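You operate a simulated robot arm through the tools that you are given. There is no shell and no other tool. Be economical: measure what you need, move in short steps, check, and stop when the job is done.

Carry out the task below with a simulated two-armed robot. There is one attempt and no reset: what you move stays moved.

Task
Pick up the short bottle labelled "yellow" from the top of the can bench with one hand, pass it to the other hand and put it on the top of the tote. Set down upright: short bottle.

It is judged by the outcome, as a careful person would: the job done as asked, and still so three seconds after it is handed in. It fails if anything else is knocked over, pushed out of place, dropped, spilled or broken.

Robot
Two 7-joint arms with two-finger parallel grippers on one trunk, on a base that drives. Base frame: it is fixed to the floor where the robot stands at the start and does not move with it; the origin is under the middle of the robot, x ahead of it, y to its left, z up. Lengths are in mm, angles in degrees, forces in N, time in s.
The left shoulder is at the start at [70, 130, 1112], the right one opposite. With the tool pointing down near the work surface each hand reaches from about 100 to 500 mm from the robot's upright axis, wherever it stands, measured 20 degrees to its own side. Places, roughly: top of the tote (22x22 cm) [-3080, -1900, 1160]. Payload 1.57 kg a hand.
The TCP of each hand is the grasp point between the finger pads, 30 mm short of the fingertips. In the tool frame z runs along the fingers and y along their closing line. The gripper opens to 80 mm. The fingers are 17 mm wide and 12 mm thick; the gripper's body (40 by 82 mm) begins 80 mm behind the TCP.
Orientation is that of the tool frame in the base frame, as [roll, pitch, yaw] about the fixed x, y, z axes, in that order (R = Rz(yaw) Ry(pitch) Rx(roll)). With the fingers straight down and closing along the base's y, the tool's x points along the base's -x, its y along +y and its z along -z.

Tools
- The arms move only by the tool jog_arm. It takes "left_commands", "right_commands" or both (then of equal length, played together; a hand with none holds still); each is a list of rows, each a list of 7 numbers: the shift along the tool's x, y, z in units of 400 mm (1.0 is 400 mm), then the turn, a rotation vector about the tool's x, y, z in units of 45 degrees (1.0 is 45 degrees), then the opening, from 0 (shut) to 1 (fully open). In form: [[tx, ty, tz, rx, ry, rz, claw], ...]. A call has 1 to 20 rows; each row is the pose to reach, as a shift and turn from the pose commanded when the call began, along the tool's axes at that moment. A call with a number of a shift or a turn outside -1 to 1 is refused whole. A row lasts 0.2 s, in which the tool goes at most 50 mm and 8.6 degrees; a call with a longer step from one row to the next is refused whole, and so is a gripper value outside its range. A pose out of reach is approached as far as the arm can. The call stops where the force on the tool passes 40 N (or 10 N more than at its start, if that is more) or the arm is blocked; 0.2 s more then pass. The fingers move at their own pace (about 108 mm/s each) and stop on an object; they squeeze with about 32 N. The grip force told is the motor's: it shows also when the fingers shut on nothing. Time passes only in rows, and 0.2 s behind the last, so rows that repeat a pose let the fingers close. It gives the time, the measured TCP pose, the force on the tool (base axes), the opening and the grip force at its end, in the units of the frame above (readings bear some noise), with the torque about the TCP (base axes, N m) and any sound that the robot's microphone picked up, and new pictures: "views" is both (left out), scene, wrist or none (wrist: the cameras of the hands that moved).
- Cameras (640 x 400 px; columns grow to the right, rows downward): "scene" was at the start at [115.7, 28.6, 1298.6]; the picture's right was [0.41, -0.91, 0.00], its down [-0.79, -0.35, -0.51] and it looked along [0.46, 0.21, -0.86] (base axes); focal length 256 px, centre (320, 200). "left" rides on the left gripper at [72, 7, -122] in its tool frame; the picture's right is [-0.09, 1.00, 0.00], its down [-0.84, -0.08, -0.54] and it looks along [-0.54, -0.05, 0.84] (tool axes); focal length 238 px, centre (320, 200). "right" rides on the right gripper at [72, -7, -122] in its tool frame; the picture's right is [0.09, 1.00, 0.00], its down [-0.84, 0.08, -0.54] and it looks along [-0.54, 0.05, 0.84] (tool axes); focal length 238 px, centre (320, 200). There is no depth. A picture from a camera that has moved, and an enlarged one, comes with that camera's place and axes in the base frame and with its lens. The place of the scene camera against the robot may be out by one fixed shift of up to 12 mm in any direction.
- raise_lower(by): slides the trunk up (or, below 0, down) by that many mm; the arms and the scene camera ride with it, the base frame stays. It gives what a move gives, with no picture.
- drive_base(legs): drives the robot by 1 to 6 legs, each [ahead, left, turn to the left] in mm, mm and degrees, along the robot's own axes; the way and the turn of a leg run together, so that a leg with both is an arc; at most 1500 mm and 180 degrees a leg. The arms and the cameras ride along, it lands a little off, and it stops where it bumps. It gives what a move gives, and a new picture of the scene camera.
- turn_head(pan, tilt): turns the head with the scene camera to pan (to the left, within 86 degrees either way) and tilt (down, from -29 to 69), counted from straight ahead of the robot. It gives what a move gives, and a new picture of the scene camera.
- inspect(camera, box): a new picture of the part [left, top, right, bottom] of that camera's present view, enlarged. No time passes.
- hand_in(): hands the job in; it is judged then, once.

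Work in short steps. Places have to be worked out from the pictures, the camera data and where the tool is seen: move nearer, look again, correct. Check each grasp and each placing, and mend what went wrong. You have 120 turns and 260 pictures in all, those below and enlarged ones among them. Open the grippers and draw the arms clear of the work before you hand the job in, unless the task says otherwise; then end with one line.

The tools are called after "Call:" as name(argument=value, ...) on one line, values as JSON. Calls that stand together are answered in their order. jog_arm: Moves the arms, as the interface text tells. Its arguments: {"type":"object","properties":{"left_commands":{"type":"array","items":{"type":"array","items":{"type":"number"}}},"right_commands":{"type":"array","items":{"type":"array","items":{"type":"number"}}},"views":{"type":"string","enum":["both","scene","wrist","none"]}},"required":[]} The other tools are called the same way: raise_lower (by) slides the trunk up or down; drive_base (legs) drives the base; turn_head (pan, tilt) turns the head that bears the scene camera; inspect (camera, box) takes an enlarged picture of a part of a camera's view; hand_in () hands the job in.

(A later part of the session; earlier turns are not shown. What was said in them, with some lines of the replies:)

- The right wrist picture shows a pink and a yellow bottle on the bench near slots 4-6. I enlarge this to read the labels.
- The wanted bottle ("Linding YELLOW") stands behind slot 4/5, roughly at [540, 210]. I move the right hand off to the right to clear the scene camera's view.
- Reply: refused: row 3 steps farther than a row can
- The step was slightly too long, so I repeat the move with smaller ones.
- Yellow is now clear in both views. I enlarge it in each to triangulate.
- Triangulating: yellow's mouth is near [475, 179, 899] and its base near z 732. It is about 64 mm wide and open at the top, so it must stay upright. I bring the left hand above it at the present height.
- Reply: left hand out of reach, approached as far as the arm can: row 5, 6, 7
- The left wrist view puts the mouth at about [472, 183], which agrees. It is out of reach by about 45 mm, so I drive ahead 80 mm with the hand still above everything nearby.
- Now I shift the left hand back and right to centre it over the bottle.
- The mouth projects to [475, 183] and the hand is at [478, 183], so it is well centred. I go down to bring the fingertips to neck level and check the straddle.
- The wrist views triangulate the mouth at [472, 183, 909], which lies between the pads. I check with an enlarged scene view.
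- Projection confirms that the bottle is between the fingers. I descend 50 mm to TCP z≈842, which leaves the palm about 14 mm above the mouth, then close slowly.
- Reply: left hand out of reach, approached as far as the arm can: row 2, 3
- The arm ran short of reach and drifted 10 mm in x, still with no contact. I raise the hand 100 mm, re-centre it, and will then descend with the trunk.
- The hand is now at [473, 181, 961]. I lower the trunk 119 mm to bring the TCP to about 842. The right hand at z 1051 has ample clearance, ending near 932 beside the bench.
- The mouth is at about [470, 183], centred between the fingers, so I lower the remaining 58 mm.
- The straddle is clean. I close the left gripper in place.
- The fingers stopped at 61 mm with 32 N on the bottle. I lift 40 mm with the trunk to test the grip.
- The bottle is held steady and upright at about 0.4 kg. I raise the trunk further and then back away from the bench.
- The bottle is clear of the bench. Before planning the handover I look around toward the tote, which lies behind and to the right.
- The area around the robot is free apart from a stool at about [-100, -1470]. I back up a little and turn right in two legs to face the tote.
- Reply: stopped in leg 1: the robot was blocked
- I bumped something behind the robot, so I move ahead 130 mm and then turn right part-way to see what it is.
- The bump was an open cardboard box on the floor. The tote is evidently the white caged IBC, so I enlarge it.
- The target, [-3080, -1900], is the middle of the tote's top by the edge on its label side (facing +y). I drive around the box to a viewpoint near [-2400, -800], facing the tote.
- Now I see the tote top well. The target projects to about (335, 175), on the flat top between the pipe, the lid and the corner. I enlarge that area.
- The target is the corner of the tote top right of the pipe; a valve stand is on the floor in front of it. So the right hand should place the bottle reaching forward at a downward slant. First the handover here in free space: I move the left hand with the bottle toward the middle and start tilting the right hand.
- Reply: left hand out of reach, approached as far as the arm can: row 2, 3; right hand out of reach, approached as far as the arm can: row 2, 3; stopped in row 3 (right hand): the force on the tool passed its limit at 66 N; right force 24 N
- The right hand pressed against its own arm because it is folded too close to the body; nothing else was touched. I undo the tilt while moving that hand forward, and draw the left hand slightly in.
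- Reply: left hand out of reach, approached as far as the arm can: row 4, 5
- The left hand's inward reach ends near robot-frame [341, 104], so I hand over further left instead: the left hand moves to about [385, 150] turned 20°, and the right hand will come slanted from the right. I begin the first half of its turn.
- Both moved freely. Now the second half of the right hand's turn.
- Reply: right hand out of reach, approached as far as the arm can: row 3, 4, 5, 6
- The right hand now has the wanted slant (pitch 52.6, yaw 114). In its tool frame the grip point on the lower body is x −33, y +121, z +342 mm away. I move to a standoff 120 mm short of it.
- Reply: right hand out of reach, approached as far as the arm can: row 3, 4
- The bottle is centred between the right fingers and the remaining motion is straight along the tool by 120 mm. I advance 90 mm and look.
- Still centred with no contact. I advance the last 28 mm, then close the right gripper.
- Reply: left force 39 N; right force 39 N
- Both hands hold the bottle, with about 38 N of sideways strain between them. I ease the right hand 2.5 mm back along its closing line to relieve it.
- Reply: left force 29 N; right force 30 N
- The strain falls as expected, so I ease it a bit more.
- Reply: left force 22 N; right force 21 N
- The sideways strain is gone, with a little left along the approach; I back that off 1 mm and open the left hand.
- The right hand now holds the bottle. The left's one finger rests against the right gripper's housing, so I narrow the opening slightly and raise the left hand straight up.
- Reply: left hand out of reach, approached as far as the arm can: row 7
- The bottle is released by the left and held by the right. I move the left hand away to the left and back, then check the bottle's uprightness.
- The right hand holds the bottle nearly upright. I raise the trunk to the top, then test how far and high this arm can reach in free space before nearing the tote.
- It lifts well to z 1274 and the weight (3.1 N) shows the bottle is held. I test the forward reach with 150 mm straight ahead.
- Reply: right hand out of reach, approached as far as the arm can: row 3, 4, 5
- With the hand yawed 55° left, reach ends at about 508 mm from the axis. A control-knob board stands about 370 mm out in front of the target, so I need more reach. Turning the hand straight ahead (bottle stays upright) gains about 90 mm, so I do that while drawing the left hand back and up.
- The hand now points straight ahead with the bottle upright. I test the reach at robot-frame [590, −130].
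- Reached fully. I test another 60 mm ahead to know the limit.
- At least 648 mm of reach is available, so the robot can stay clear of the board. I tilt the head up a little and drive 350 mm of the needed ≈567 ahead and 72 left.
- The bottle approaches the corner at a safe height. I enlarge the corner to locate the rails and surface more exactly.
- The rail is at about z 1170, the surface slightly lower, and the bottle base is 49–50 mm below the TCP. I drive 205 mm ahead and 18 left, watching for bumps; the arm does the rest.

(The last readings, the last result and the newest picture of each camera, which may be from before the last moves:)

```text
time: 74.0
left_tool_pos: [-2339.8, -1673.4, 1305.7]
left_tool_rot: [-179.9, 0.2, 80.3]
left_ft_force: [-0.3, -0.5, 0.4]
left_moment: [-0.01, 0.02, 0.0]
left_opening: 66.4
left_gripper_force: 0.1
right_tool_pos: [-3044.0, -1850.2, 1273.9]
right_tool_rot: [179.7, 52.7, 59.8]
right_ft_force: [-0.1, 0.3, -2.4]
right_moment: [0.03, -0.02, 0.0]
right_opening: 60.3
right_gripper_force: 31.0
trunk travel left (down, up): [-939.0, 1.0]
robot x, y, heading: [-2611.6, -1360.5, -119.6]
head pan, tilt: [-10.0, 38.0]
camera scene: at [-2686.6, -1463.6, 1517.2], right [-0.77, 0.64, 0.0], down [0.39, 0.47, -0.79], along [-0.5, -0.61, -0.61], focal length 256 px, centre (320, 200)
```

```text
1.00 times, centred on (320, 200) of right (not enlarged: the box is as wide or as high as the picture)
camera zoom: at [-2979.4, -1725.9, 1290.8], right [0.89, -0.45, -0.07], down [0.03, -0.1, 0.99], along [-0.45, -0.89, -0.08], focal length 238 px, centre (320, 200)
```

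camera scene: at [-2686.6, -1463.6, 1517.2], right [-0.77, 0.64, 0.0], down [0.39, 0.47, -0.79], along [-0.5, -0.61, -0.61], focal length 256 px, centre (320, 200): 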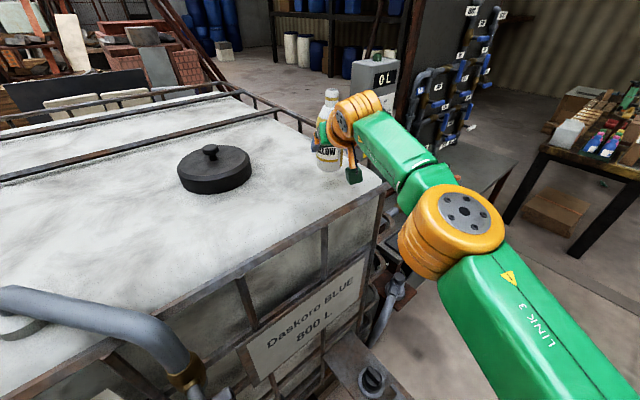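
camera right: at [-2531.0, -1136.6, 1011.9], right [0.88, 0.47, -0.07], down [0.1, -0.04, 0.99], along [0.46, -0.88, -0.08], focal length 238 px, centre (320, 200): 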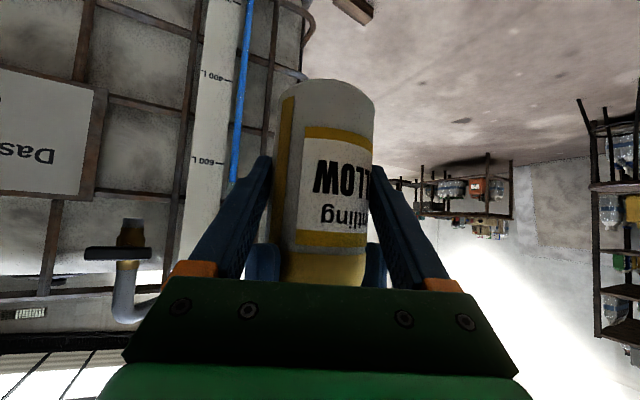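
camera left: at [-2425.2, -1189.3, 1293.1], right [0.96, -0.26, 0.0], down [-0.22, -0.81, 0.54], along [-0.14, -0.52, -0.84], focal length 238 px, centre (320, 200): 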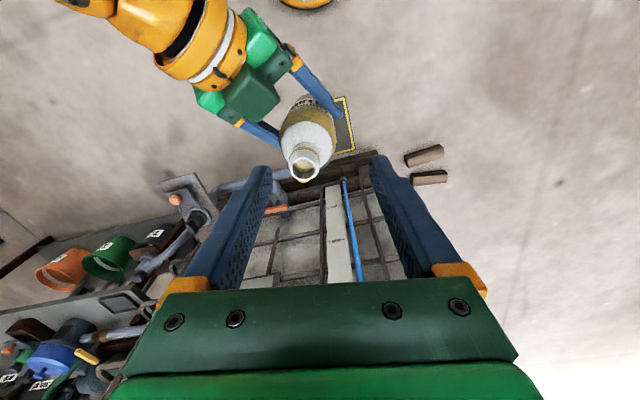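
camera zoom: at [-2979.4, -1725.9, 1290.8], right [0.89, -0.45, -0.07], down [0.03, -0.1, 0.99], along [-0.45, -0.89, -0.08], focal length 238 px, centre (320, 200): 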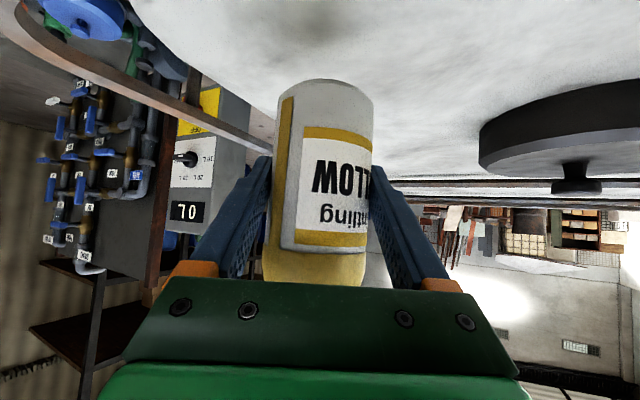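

The bottle is now over the tote's corner area. I extend 40 mm ahead to [-3064, -1885] and lower 40 mm, then look.

Call:
jog_arm(right_commands=[[-0.03, 0, 0.04, 0, 0, 0, 0.5], [-0.061, 0, 0.079, 0, 0, 0, 0.5], [-0.021, 0, 0.109, 0, 0, 0, 0.5], [0.018, 0, 0.14, 0, 0, 0, 0.5], [0.018, 0, 0.14, 0, 0, 0, 0.5]], views="both")

Call:
inspect(camera="scene", box=[260, 80, 420, 230])

```text
time: 75.2
left_tool_pos: [-2342.7, -1678.3, 1304.8]
left_tool_rot: [-179.9, -0.1, 80.3]
left_ft_force: [0.3, 0.1, -0.2]
left_moment: [-0.04, 0.03, 0.01]
left_opening: 66.4
left_gripper_force: 0.0
right_tool_pos: [-3052.5, -1858.1, 1237.4]
right_tool_rot: [179.8, 52.6, 60.0]
right_ft_force: [0.7, -1.0, -3.5]
right_moment: [0.02, 0.01, 0.01]
right_opening: 60.1
right_gripper_force: 31.7
right hand out of reach, approached as far as the arm can: row 1, 2, 3, 4, 5
trunk travel left (down, up): [-939.0, 1.0]
robot x, y, heading: [-2609.4, -1357.7, -119.5]
head pan, tilt: [-10.0, 38.0]
camera scene: at [-2689.3, -1470.0, 1516.6], right [-0.77, 0.64, 0.0], down [0.39, 0.47, -0.79], along [-0.5, -0.6, -0.62], focal length 256 px, centre (320, 200)
camera right: at [-2988.1, -1734.4, 1253.8], right [0.89, -0.45, -0.07], down [0.03, -0.11, 0.99], along [-0.45, -0.89, -0.08], focal length 238 px, centre (320, 200)
```

scene: 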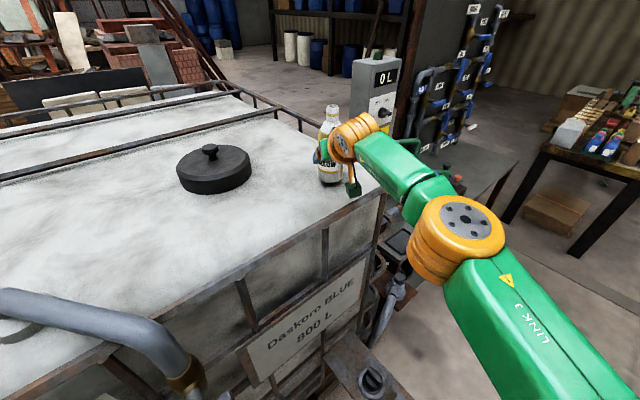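
right: 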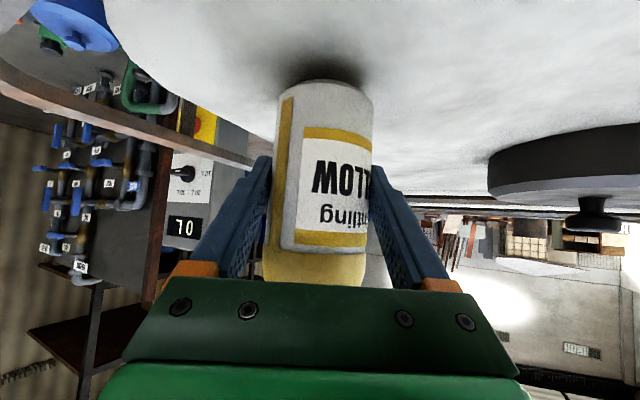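

```text
2.67 times, centred on (340, 155) of scene
camera zoom: at [-2689.3, -1470.0, 1516.6], right [-0.77, 0.64, 0.0], down [0.39, 0.47, -0.79], along [-0.5, -0.6, -0.62], focal length 682 px, centre (267, 320)
```

zoom: 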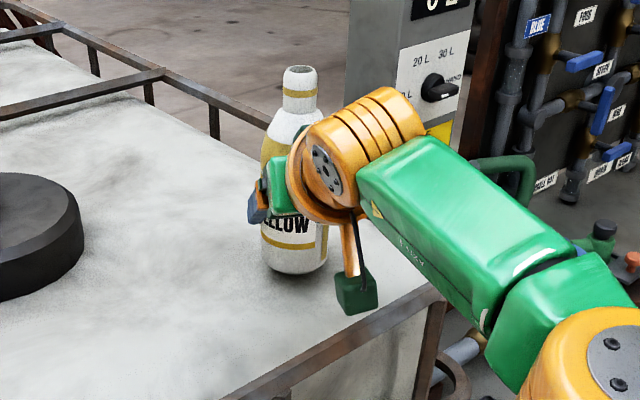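

Reach ended at [-3052, -1858], which is well on the flat top. Now I lower vertically with the trunk; the base should be about 28 mm above the surface.

Call:
raise_lower(by=-20)

Call:
inspect(camera="right", box=[200, 30, 440, 180])

Call:
inspect(camera="scene", box=[260, 80, 420, 230])

```text
time: 75.9
left_tool_pos: [-2337.4, -1673.5, 1286.9]
left_tool_rot: [-179.7, 0.3, 80.3]
left_ft_force: [0.1, 0.1, -0.5]
left_moment: [0.01, 0.03, 0.01]
left_opening: 66.2
left_gripper_force: 0.1
right_tool_pos: [-3047.2, -1853.5, 1225.2]
right_tool_rot: [179.9, 53.4, 59.9]
right_ft_force: [-4.7, -5.2, 27.2]
right_moment: [-0.64, 0.54, -0.15]
right_opening: 60.0
right_gripper_force: 31.7
trunk travel left (down, up): [-919.0, 21.0]
robot x, y, heading: [-2612.4, -1359.2, -119.8]
head pan, tilt: [-10.0, 38.0]
```

```text
2.67 times, centred on (320, 105) of right
camera zoom: at [-2983.3, -1728.9, 1239.9], right [0.89, -0.45, -0.07], down [0.03, -0.09, 1.0], along [-0.45, -0.89, -0.07], focal length 636 px, centre (320, 453)
```

zoom: 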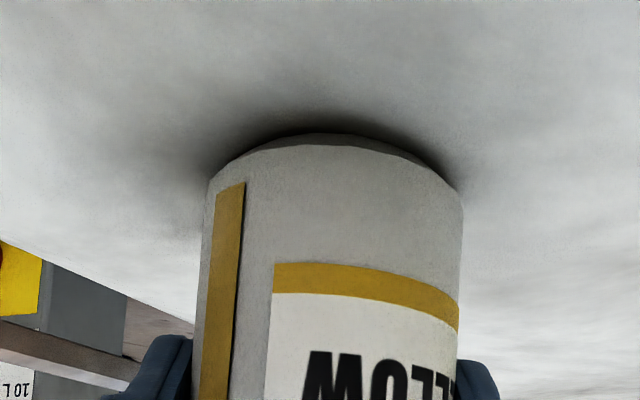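

```text
2.67 times, centred on (340, 155) of scene
camera zoom: at [-2683.0, -1462.4, 1498.0], right [-0.77, 0.64, 0.0], down [0.39, 0.47, -0.79], along [-0.51, -0.61, -0.61], focal length 682 px, centre (267, 320)
```

zoom: 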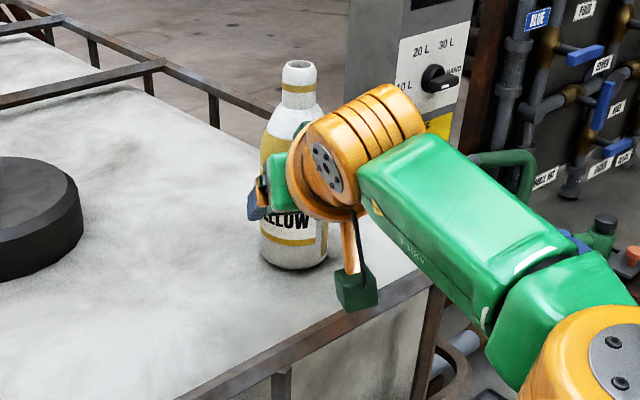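

Contact: 27 N upward at TCP z 1225, with the bottle's base against the surface. I ease the trunk up 6 mm so the bottle stands with only light pressure.

Call:
raise_lower(by=-0.5)

Call:
raise_lower(by=5)

Call:
inspect(camera="right", box=[200, 30, 440, 180])

```text
time: 76.4
left_tool_pos: [-2336.5, -1671.4, 1286.1]
left_tool_rot: [-179.7, 0.3, 80.3]
left_ft_force: [0.0, -0.9, 0.0]
left_moment: [0.01, 0.0, -0.02]
left_opening: 66.6
left_gripper_force: 0.0
right_tool_pos: [-3046.5, -1852.7, 1223.0]
right_tool_rot: [179.9, 53.3, 60.0]
right_ft_force: [-6.5, -6.6, 32.6]
right_moment: [-0.38, 0.45, -0.12]
right_opening: 59.9
right_gripper_force: 32.2
trunk travel left (down, up): [-919.0, 21.0]
robot x, y, heading: [-2609.5, -1358.9, -119.8]
head pan, tilt: [-10.0, 38.0]
```

```text
time: 76.9
left_tool_pos: [-2337.7, -1673.2, 1290.6]
left_tool_rot: [-179.7, 0.2, 80.2]
left_ft_force: [-0.6, -0.2, 0.2]
left_moment: [-0.02, -0.04, -0.03]
left_opening: 66.5
left_gripper_force: 0.0
right_tool_pos: [-3047.7, -1852.3, 1224.2]
right_tool_rot: [179.9, 52.8, 59.9]
right_ft_force: [1.7, 0.9, 8.5]
right_moment: [-0.27, 0.13, 0.08]
right_opening: 60.2
right_gripper_force: 32.0
trunk travel left (down, up): [-924.0, 16.0]
robot x, y, heading: [-2614.1, -1359.6, -119.9]
head pan, tilt: [-10.0, 38.0]
```

```text
2.67 times, centred on (320, 105) of right
camera zoom: at [-2982.9, -1728.9, 1240.7], right [0.89, -0.45, -0.07], down [0.03, -0.1, 0.99], along [-0.45, -0.89, -0.08], focal length 636 px, centre (320, 453)
```

zoom: 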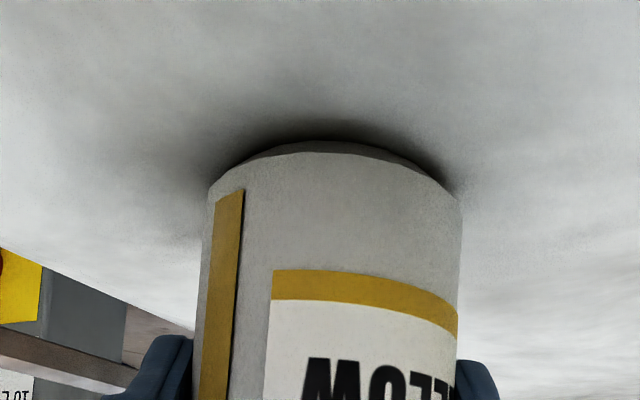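

Only 8.5 N remains. I raise 1.5 mm more and then open the right gripper gently.

Call:
raise_lower(by=1.5)

Call:
jog_arm(right_commands=[[0, 0, 0, 0, 0, 0, 0.74], [0, 0, 0, 0, 0, 0, 0.77], [0, 0, 0, 0, 0, 0, 0.8], [0, 0, 0, 0, 0, 0, 0.9], [0, 0, 0, 0, 0, 0, 1], [0, 0, 0, 0, 0, 0, 1]], views="both")

Call:
inspect(camera="scene", box=[260, 80, 420, 230])

```text
time: 77.4
left_tool_pos: [-2341.4, -1677.7, 1290.8]
left_tool_rot: [-179.8, 0.2, 80.3]
left_ft_force: [-0.4, 0.7, 0.3]
left_moment: [0.0, 0.04, 0.0]
left_opening: 66.4
left_gripper_force: 0.1
right_tool_pos: [-3050.9, -1856.2, 1223.8]
right_tool_rot: [179.8, 52.6, 59.8]
right_ft_force: [-0.1, -0.3, 1.2]
right_moment: [-0.1, 0.05, 0.02]
right_opening: 60.2
right_gripper_force: 31.6
trunk travel left (down, up): [-925.0, 15.0]
robot x, y, heading: [-2611.5, -1357.9, -119.5]
head pan, tilt: [-10.0, 38.0]
```

```text
time: 78.8
left_tool_pos: [-2340.8, -1676.1, 1291.4]
left_tool_rot: [-179.8, 0.1, 80.3]
left_ft_force: [-0.2, 0.8, 0.5]
left_moment: [-0.02, 0.0, -0.03]
left_opening: 66.5
left_gripper_force: 0.0
right_tool_pos: [-3051.2, -1856.4, 1223.4]
right_tool_rot: [179.8, 52.7, 59.9]
right_ft_force: [0.0, -1.2, -0.1]
right_moment: [-0.03, 0.0, 0.0]
right_opening: 79.8
right_gripper_force: 0.1
trunk travel left (down, up): [-925.0, 15.0]
robot x, y, heading: [-2612.5, -1355.9, -120.1]
head pan, tilt: [-10.0, 38.0]
camera scene: at [-2688.0, -1467.8, 1502.8], right [-0.77, 0.64, 0.0], down [0.39, 0.47, -0.79], along [-0.5, -0.61, -0.62], focal length 256 px, centre (320, 200)
camera right: at [-2987.0, -1732.7, 1241.1], right [0.89, -0.45, -0.07], down [0.03, -0.1, 0.99], along [-0.45, -0.89, -0.08], focal length 238 px, centre (320, 200)
```

scene: 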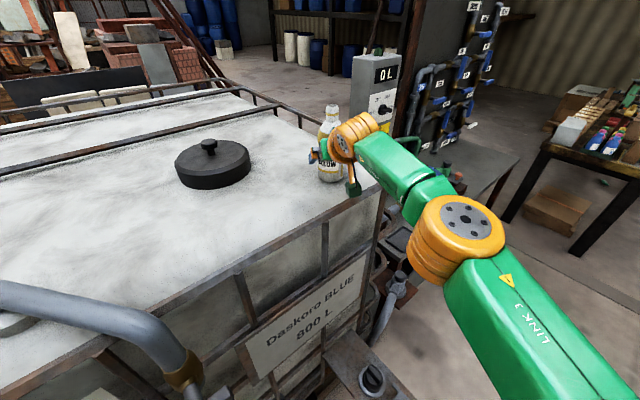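
right: 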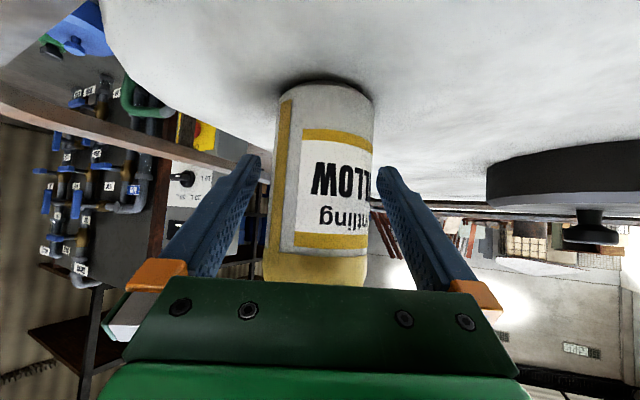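

```text
2.67 times, centred on (340, 155) of scene
camera zoom: at [-2688.0, -1467.8, 1502.8], right [-0.77, 0.64, 0.0], down [0.39, 0.47, -0.79], along [-0.5, -0.61, -0.62], focal length 682 px, centre (267, 320)
```

zoom: 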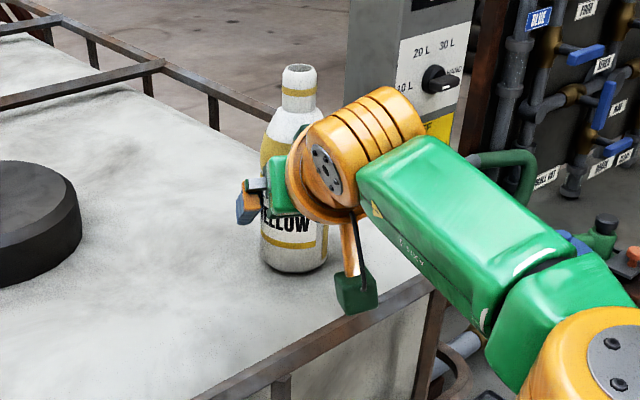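

The bottle stands freely with even gaps. I withdraw the right hand straight back along its own axis, up and away.

Call:
jog_arm(right_commands=[[0, 0, -0.04, 0, 0, 0, 1], [0, 0, -0.1, 0, 0, 0, 1], [0, 0, -0.18, 0, 0, 0, 1], [0, 0, -0.26, 0, 0, 0, 1], [0, 0, -0.34, 0, 0, 0, 1]], views="both")

```text
time: 80.0
left_tool_pos: [-2341.4, -1674.6, 1291.8]
left_tool_rot: [-180.0, 0.1, 80.3]
left_ft_force: [0.0, -0.1, -0.4]
left_moment: [-0.02, -0.02, -0.03]
left_opening: 66.3
left_gripper_force: 0.1
right_tool_pos: [-2996.1, -1761.8, 1309.0]
right_tool_rot: [179.8, 52.7, 59.8]
right_ft_force: [-0.2, 1.0, -0.1]
right_moment: [0.03, 0.0, -0.02]
right_opening: 79.7
right_gripper_force: 0.0
trunk travel left (down, up): [-925.0, 15.0]
robot x, y, heading: [-2609.8, -1356.8, -119.7]
head pan, tilt: [-10.0, 38.0]
camera scene: at [-2687.5, -1466.2, 1503.0], right [-0.77, 0.64, 0.0], down [0.39, 0.47, -0.79], along [-0.5, -0.61, -0.61], focal length 256 px, centre (320, 200)
camera right: at [-2932.5, -1636.8, 1324.4], right [0.89, -0.45, -0.07], down [0.03, -0.1, 0.99], along [-0.45, -0.89, -0.08], focal length 238 px, centre (320, 200)
```

scene: 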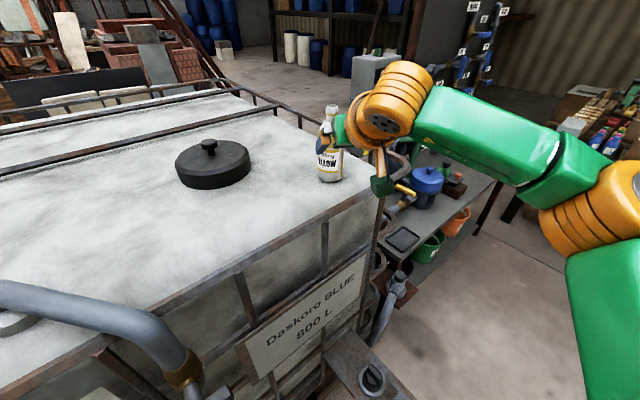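
right: 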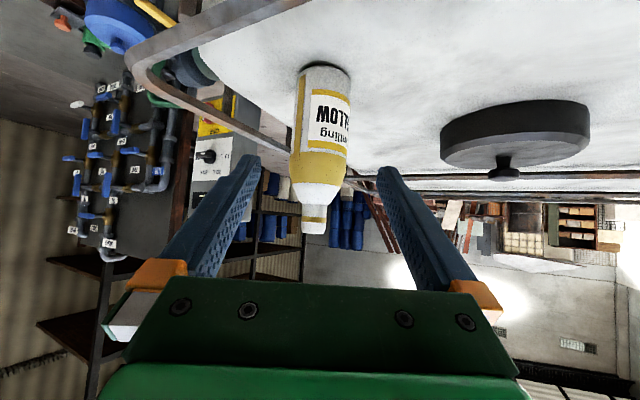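

The bottle stands upright on the tote with the hand clear of it. I back the robot away 350 mm for clearance and a final look.

Call:
drive_base(legs=[[-350, 0, 0]])

Call:
inspect(camera="scene", box=[200, 60, 440, 210])

```text
time: 82.3
left_tool_pos: [-2172.2, -1380.8, 1291.1]
left_tool_rot: [180.0, -0.1, 79.9]
left_ft_force: [-0.4, -0.5, 0.6]
left_moment: [0.0, -0.03, -0.01]
left_opening: 66.6
left_gripper_force: 0.1
right_tool_pos: [-2827.6, -1463.9, 1304.1]
right_tool_rot: [179.7, 52.4, 59.6]
right_ft_force: [-0.7, -0.6, -0.4]
right_moment: [0.0, 0.01, 0.02]
right_opening: 79.9
right_gripper_force: 0.0
trunk travel left (down, up): [-925.0, 15.0]
robot x, y, heading: [-2438.9, -1055.4, -120.1]
head pan, tilt: [-10.0, 38.0]
camera scene: at [-2517.9, -1170.6, 1502.5], right [-0.77, 0.64, 0.0], down [0.4, 0.47, -0.79], along [-0.51, -0.6, -0.62], focal length 256 px, centre (320, 200)
```

scene: 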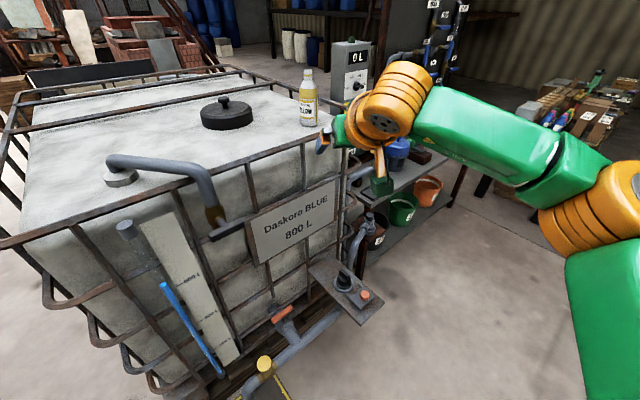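

```text
2.67 times, centred on (320, 135) of scene
camera zoom: at [-2517.9, -1170.6, 1502.5], right [-0.77, 0.64, 0.0], down [0.4, 0.47, -0.79], along [-0.51, -0.6, -0.62], focal length 682 px, centre (320, 373)
```

zoom: 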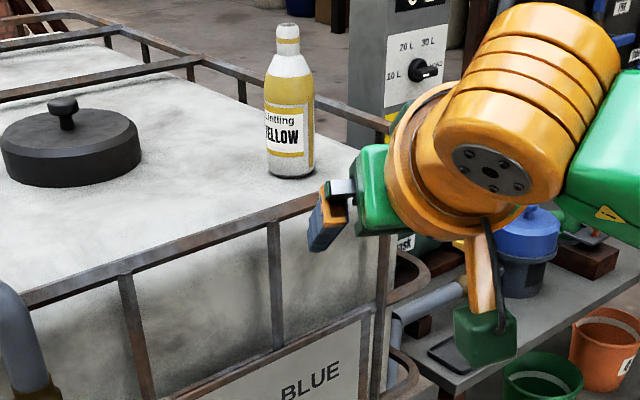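

The yellow bottle stands upright on the tote top, both hands are empty and clear. I hand in the job.

Call:
hand_in()

```text
The job is handed in.
```

The short "yellow" bottle was picked from the can bench with the left hand and passed to the right. It now stands upright on top of the tote, about 50 mm from the centre of the given spot. Both hands are empty and clear. While backing away from the bench, the robot stopped against an empty cardboard box on the floor; it was still upright, but I could not tell whether it had shifted.
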